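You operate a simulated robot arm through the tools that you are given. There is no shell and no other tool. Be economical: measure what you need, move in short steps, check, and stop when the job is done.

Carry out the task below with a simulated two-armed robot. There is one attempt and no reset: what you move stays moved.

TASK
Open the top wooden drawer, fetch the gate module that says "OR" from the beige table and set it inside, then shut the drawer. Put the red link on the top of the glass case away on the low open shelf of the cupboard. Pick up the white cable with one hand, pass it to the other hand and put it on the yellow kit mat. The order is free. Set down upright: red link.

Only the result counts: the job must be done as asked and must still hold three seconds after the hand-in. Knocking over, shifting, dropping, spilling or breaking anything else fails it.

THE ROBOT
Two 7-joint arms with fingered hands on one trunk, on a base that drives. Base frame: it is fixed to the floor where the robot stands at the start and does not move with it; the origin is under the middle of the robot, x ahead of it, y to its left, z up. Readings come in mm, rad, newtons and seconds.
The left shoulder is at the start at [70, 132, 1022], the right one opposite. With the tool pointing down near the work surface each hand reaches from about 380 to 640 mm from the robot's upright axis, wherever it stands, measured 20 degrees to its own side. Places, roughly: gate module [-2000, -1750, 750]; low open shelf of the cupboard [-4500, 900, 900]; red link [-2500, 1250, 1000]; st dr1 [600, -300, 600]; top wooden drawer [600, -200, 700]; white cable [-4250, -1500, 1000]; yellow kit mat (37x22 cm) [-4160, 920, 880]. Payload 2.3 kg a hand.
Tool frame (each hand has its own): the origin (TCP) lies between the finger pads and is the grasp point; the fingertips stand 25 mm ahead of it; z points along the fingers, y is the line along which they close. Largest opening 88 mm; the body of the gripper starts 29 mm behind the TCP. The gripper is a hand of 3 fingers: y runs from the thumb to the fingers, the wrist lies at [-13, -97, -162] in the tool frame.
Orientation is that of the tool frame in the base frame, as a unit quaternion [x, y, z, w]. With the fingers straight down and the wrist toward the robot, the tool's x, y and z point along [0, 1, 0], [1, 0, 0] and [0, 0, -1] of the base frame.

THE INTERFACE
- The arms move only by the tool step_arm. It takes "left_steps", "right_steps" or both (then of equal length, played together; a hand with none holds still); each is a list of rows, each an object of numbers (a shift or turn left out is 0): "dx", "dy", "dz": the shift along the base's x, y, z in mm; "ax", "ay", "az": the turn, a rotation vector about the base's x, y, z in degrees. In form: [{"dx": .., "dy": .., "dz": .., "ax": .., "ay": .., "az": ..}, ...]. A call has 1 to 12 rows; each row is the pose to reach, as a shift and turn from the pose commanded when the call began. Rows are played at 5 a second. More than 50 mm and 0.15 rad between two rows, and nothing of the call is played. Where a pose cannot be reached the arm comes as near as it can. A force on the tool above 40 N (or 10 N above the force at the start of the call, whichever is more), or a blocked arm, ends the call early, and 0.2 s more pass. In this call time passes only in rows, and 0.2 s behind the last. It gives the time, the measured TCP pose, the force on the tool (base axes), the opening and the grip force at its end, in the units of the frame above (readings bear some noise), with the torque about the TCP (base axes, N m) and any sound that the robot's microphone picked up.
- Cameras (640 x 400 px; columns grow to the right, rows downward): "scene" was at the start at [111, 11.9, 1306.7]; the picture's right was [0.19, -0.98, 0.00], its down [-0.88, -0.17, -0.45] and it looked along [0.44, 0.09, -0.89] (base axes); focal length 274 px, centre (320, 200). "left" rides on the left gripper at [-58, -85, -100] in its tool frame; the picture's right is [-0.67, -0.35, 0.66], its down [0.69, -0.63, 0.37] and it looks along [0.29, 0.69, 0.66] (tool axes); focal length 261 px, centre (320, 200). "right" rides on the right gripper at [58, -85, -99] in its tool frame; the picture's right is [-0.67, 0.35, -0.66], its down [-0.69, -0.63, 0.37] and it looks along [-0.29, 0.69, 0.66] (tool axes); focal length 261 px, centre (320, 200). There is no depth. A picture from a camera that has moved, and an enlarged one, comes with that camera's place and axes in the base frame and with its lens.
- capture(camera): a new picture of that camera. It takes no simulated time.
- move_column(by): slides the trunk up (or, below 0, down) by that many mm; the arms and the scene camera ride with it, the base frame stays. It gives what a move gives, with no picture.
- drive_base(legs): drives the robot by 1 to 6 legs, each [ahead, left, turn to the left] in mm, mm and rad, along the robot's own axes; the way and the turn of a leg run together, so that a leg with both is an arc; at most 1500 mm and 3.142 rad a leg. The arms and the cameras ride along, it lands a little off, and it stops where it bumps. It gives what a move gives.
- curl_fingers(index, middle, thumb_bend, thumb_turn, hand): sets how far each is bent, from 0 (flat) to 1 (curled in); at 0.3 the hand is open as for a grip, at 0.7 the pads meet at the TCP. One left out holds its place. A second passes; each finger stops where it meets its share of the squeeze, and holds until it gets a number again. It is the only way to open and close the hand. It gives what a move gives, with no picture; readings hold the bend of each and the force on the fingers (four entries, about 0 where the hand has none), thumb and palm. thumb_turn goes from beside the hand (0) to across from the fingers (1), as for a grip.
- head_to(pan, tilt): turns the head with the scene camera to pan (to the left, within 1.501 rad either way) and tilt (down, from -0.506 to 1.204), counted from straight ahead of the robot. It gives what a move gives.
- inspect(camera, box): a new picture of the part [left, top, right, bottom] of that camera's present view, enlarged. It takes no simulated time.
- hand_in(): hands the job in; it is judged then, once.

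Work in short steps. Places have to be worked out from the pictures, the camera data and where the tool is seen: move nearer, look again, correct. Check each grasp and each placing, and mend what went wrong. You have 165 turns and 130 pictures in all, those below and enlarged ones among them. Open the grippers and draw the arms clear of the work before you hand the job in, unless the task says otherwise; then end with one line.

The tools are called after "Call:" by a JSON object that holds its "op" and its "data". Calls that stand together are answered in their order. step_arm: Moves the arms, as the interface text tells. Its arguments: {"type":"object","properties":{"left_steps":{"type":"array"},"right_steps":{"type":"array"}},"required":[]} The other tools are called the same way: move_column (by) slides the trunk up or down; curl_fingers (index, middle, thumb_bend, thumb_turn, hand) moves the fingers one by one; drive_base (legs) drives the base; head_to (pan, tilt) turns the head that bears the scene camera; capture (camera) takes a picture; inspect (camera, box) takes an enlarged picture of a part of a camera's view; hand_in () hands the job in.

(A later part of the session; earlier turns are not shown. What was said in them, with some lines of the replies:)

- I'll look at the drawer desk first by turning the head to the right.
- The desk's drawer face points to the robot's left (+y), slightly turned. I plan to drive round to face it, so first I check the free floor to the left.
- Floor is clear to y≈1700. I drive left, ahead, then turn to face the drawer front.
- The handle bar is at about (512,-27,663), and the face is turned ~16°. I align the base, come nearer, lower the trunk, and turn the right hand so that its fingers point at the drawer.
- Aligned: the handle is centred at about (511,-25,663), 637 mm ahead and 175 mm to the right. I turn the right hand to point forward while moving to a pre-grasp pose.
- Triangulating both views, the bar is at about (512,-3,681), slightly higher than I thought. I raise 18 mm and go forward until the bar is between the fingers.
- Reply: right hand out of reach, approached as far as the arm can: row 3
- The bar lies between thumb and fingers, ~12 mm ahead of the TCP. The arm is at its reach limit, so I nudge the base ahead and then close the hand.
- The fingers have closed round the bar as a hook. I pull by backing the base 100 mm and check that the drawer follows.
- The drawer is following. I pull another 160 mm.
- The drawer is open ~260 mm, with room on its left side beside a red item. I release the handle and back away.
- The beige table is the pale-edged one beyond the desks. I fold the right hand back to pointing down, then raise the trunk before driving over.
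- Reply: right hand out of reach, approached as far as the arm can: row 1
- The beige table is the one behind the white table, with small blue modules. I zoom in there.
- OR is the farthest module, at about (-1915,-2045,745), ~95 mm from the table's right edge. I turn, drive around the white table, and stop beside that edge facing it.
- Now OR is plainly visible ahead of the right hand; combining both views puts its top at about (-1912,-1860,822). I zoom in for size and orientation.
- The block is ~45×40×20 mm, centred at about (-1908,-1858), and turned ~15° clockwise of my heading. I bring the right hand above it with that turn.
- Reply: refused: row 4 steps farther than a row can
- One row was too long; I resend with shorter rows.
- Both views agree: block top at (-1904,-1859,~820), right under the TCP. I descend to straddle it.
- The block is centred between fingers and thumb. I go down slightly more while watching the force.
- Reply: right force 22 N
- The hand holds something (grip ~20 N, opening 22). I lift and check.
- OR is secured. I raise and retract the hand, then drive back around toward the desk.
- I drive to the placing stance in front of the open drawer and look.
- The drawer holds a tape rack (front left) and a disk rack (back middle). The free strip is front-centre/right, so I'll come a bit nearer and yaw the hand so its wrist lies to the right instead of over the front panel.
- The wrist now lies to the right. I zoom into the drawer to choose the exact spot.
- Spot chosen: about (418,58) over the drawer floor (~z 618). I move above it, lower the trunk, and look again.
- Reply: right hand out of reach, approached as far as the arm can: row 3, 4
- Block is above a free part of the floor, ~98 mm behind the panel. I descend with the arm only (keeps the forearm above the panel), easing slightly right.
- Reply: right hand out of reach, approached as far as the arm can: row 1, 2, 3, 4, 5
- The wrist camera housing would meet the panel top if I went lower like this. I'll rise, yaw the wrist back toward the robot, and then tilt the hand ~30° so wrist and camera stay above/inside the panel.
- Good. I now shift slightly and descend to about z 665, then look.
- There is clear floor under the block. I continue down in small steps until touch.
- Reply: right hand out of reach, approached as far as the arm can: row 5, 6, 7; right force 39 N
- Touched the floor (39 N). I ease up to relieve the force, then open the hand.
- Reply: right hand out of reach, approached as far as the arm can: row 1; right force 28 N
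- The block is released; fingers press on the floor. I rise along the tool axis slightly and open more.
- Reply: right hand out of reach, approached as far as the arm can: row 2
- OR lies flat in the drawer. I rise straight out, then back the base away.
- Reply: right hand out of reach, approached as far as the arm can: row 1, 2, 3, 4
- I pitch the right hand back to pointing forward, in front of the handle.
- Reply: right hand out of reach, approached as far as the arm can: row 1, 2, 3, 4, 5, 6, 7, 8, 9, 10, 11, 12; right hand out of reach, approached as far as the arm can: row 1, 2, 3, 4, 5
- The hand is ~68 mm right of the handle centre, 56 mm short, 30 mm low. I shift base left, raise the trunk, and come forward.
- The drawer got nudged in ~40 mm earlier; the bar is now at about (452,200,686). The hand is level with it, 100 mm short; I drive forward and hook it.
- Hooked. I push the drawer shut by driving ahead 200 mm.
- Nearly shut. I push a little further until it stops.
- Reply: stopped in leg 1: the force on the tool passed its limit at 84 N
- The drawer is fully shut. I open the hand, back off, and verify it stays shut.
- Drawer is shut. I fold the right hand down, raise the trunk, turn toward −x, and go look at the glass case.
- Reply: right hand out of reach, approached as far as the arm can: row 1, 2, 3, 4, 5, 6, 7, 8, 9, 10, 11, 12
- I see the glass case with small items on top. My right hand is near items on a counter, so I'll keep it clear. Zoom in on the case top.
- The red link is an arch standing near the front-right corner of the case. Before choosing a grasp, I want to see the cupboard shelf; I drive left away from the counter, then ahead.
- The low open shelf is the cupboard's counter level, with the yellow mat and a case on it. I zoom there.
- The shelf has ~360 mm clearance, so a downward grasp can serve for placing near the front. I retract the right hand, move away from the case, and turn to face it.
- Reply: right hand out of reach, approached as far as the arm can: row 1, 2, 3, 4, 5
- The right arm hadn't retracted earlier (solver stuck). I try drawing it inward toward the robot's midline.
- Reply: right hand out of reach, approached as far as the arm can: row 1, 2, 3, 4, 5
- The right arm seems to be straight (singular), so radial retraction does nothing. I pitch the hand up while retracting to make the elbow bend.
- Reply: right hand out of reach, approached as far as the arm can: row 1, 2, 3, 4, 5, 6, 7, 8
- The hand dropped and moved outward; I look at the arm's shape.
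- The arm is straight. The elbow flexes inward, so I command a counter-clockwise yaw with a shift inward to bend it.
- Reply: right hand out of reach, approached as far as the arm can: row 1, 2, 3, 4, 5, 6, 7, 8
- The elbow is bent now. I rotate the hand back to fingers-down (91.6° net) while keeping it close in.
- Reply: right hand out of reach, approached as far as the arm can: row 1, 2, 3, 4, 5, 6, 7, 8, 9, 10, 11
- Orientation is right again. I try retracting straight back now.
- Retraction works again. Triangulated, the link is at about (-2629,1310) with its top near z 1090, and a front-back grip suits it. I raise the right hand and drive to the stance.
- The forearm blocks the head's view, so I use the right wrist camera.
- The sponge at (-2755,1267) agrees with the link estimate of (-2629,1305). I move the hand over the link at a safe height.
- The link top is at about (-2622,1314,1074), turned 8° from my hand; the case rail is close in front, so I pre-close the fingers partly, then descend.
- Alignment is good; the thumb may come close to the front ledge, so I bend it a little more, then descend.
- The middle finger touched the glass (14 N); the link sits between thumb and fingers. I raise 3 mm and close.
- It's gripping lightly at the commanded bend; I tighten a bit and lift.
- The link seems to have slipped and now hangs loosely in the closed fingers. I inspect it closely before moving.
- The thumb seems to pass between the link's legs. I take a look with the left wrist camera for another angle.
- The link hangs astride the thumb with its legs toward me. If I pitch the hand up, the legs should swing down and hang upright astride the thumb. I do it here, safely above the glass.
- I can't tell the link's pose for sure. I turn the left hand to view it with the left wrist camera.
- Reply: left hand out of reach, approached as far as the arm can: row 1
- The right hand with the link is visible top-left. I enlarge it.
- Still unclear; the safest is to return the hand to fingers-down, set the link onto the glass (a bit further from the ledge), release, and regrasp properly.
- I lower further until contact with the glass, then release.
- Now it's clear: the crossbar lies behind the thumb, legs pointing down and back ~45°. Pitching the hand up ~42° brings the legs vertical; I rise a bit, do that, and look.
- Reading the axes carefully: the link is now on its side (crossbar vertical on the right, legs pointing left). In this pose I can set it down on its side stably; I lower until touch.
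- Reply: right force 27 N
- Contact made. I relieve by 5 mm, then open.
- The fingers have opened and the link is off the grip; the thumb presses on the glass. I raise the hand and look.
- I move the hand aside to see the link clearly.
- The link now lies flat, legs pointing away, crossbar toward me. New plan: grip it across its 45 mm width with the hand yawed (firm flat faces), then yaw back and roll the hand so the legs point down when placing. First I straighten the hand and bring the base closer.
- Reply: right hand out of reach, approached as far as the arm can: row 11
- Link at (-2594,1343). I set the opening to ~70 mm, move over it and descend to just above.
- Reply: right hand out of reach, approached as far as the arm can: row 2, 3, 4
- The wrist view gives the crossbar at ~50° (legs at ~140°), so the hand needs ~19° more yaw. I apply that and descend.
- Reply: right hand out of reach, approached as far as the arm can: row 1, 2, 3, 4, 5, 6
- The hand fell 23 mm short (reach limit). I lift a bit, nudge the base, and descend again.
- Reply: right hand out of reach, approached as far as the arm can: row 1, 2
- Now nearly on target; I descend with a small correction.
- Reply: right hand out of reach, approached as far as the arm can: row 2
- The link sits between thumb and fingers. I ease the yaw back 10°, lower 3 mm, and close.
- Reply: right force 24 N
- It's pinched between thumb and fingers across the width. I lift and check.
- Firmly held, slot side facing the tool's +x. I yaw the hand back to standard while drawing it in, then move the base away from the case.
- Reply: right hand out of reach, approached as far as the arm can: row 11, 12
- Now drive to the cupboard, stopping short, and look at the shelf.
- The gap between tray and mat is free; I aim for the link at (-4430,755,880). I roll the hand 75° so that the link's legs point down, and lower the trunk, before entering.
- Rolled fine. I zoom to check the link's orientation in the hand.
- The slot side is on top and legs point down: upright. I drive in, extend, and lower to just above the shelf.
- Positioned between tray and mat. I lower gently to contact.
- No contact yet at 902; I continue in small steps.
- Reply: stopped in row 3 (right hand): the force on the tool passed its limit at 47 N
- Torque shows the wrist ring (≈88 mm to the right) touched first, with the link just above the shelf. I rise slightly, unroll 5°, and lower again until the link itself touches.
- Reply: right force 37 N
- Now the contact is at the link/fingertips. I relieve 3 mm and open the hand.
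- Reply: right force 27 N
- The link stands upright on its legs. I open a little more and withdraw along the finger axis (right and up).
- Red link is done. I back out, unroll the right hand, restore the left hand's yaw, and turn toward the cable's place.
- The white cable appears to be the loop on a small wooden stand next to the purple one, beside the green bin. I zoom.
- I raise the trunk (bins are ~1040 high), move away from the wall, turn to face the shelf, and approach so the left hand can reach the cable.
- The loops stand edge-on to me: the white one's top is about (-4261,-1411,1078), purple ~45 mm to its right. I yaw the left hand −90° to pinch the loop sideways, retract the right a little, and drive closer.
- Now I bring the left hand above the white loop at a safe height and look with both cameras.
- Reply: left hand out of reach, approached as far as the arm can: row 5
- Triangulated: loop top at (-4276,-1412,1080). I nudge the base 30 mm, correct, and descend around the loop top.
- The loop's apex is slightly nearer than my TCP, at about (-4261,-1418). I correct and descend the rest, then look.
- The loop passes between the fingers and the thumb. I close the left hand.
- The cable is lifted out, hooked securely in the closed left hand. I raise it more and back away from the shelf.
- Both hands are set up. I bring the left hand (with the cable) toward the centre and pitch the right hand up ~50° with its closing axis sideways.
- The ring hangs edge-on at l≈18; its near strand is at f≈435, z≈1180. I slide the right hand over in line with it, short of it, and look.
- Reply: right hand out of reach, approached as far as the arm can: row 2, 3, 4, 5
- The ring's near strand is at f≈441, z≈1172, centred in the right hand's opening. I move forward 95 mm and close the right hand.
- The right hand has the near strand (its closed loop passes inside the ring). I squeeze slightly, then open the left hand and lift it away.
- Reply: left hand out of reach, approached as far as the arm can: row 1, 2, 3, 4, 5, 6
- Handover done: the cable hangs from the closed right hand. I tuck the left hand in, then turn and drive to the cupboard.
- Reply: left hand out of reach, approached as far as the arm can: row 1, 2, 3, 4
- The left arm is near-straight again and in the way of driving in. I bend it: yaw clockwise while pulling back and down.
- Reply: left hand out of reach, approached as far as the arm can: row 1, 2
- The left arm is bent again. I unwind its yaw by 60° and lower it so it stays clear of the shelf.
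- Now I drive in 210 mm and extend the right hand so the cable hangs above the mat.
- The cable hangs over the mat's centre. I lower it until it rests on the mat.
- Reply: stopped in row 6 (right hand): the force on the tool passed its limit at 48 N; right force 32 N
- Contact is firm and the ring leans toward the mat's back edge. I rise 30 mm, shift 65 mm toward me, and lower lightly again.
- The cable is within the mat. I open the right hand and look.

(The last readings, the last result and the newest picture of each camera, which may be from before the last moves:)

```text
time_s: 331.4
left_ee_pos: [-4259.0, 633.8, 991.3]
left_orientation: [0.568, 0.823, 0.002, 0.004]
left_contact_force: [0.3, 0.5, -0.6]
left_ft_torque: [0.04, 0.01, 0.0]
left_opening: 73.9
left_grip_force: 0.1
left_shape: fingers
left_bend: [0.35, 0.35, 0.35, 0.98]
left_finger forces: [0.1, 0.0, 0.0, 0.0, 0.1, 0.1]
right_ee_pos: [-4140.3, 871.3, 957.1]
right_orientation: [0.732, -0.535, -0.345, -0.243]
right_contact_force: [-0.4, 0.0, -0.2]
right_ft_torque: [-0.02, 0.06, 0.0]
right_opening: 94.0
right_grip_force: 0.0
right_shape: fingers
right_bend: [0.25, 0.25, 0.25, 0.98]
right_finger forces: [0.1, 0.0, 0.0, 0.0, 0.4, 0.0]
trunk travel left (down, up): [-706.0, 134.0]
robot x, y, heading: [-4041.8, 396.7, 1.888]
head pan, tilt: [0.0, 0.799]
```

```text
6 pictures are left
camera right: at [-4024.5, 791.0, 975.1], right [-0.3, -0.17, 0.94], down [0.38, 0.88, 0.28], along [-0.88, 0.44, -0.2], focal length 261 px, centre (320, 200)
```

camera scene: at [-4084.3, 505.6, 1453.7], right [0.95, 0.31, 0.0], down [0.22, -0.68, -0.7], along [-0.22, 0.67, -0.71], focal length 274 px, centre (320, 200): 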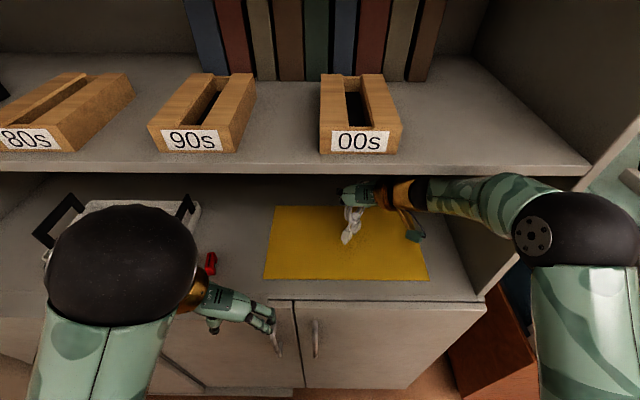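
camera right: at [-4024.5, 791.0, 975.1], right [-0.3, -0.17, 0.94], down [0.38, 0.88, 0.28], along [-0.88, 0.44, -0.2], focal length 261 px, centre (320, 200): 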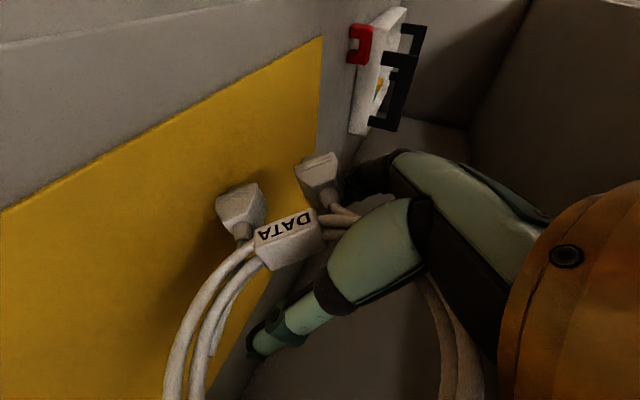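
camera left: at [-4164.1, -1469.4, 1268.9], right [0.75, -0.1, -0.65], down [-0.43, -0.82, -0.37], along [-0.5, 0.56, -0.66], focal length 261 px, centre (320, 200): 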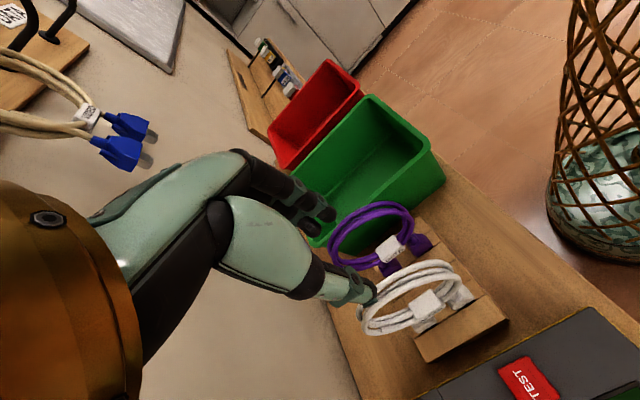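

The hand now just straddles the ring, with the plugs on the mat. I withdraw along the finger axis (back and up), then straight back.

Call:
{"op": "step_arm", "data": {"right_steps": [{"dx": 7, "dy": -22, "dz": 19}, {"dx": 15, "dy": -44, "dz": 38}, {"dx": 22, "dy": -66, "dz": 55}, {"dx": 33, "dy": -100, "dz": 65}, {"dx": 44, "dy": -135, "dz": 70}, {"dx": 55, "dy": -168, "dz": 70}]}}

Call:
{"op": "drive_base", "data": {"legs": [[-120, 0, 0]]}}

Call:
{"op": "capture", "data": {"camera": "scene"}}

```text
time_s: 332.8
left_ee_pos: [-4261.0, 634.6, 992.0]
left_orientation: [0.568, 0.823, 0.002, 0.005]
left_contact_force: [-0.3, 0.3, -0.4]
left_ft_torque: [-0.02, -0.03, 0.01]
left_opening: 74.5
left_grip_force: 0.1
left_shape: fingers
left_bend: [0.35, 0.35, 0.35, 0.98]
left_finger forces: [0.0, 0.1, 0.0, 0.0, 0.1, 0.2]
right_ee_pos: [-4108.4, 754.9, 1023.5]
right_orientation: [0.732, -0.535, -0.344, -0.243]
right_contact_force: [0.1, 0.0, 0.0]
right_ft_torque: [-0.02, 0.0, 0.04]
right_opening: 94.5
right_grip_force: 0.1
right_shape: fingers
right_bend: [0.25, 0.25, 0.25, 0.97]
right_finger forces: [0.1, 0.0, 0.0, 0.1, 0.0, 0.1]
right hand out of reach, approached as far as the arm can: row 5, 6
trunk travel left (down, up): [-706.0, 134.0]
robot x, y, heading: [-4046.0, 388.8, 1.887]
head pan, tilt: [0.0, 0.799]
```

```text
time_s: 334.1
left_ee_pos: [-4224.7, 526.3, 990.3]
left_orientation: [0.568, 0.823, 0.002, 0.005]
left_contact_force: [-0.2, -0.4, -1.1]
left_ft_torque: [-0.01, 0.01, 0.0]
left_opening: 74.1
left_grip_force: 0.0
left_shape: fingers
left_bend: [0.35, 0.35, 0.35, 0.98]
left_finger forces: [0.1, 0.1, 0.1, 0.0, 0.0, 0.1]
right_ee_pos: [-4073.2, 646.5, 1022.7]
right_orientation: [0.732, -0.536, -0.344, -0.242]
right_contact_force: [0.5, -0.1, -0.3]
right_ft_torque: [-0.01, -0.05, 0.0]
right_opening: 94.5
right_grip_force: 0.0
right_shape: fingers
right_bend: [0.25, 0.25, 0.25, 0.97]
right_finger forces: [0.1, 0.0, 0.1, 0.0, 0.0, 0.0]
trunk travel left (down, up): [-706.0, 134.0]
robot x, y, heading: [-4009.3, 285.2, 1.887]
head pan, tilt: [0.0, 0.799]
```

```text
5 pictures are left
camera scene: at [-4051.0, 410.7, 1453.4], right [0.95, 0.31, 0.0], down [0.22, -0.68, -0.7], along [-0.22, 0.66, -0.72], focal length 274 px, centre (320, 200)
```

scene: 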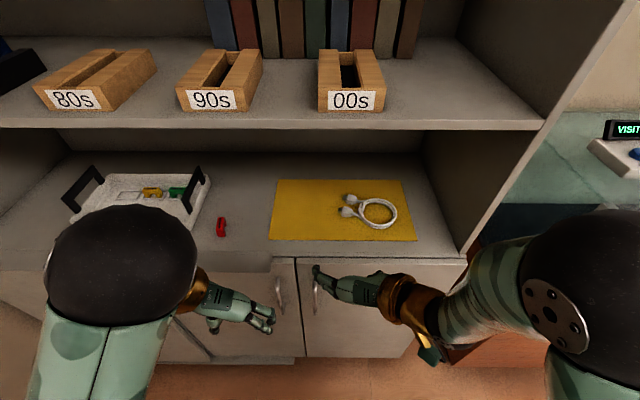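

The cable lies flat wholly on the mat. I check the red link once more, back away, and open both hands.

Call:
{"op": "inspect", "data": {"camera": "scene", "box": [180, 170, 420, 270]}}

Call:
{"op": "drive_base", "data": {"legs": [[-250, 0, 0]]}}

Call:
{"op": "curl_fingers", "data": {"hand": "left", "index": 0.3, "middle": 0.3, "thumb_bend": 0.3}}

```text
2.67 times, centred on (300, 220) of scene
camera zoom: at [-4051.0, 410.7, 1453.4], right [0.95, 0.31, 0.0], down [0.22, -0.68, -0.7], along [-0.22, 0.66, -0.72], focal length 731 px, centre (373, 147)
```

zoom: 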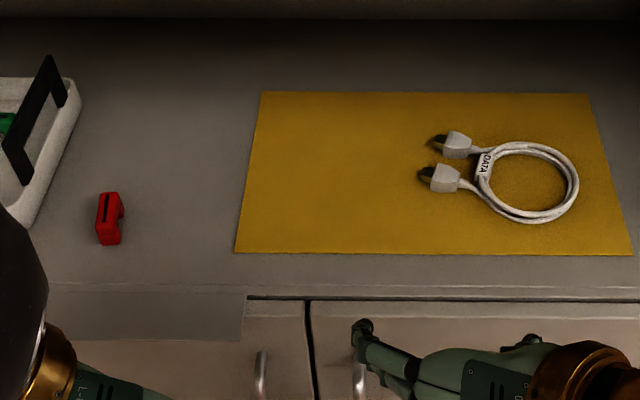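

```text
time_s: 335.8
left_ee_pos: [-4148.6, 296.9, 991.2]
left_orientation: [0.568, 0.823, 0.002, 0.004]
left_contact_force: [0.0, -0.4, -0.3]
left_ft_torque: [0.01, -0.02, 0.0]
left_opening: 74.3
left_grip_force: 0.0
left_shape: fingers
left_bend: [0.35, 0.35, 0.35, 0.98]
left_finger forces: [0.1, 0.0, 0.0, 0.1, 0.0, 0.0]
right_ee_pos: [-3997.3, 416.3, 1023.2]
right_orientation: [0.731, -0.537, -0.344, -0.243]
right_contact_force: [0.9, 0.6, 0.2]
right_ft_torque: [0.01, 0.0, -0.01]
right_opening: 94.8
right_grip_force: 0.1
right_shape: fingers
right_bend: [0.25, 0.25, 0.25, 0.97]
right_finger forces: [0.0, 0.0, 0.0, 0.0, 0.0, 0.1]
trunk travel left (down, up): [-706.0, 134.0]
robot x, y, heading: [-3926.8, 56.6, 1.887]
head pan, tilt: [0.0, 0.799]
```

```text
time_s: 336.8
left_ee_pos: [-4149.1, 296.0, 992.2]
left_orientation: [0.568, 0.823, 0.002, 0.004]
left_contact_force: [-1.0, -0.7, 0.6]
left_ft_torque: [-0.03, 0.0, 0.0]
left_opening: 84.3
left_grip_force: 0.1
left_shape: fingers
left_bend: [0.3, 0.3, 0.3, 0.98]
left_finger forces: [0.0, 0.1, 0.1, 0.0, 0.0, 0.1]
right_ee_pos: [-3996.9, 415.9, 1024.4]
right_orientation: [0.731, -0.537, -0.344, -0.243]
right_contact_force: [0.7, -0.1, 0.5]
right_ft_torque: [0.01, -0.02, 0.01]
right_opening: 94.7
right_grip_force: 0.1
right_shape: fingers
right_bend: [0.25, 0.25, 0.25, 0.97]
right_finger forces: [0.0, 0.0, 0.0, 0.0, 0.0, 0.0]
trunk travel left (down, up): [-706.0, 134.0]
robot x, y, heading: [-3936.2, 53.0, 1.89]
head pan, tilt: [0.0, 0.799]
```

Call:
{"op": "inspect", "data": {"camera": "scene", "box": [170, 130, 270, 200]}}

```text
5.71 times, centred on (220, 165) of scene
camera zoom: at [-3974.8, 178.4, 1453.7], right [0.95, 0.31, 0.0], down [0.22, -0.68, -0.7], along [-0.21, 0.66, -0.72], focal length 1566 px, centre (891, 400)
```

zoom: 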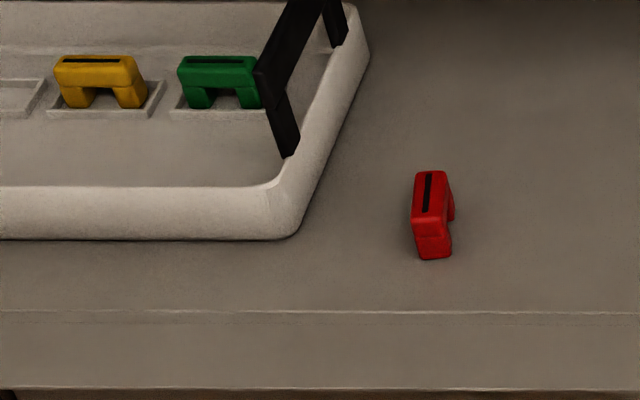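

The link stands upright like its siblings, the cable is on the mat, and OR is in the shut drawer. I hand in.

Call:
{"op": "hand_in", "data": {}}

```text
The job is handed in.
```

I put the OR gate module in the top drawer and shut it, stood the red link upright on the cupboard's low shelf, and passed the white cable from left hand to right and laid it flat on the yellow mat; I then handed the job in. On the way I set the red link down on the glass case once to regrip it.
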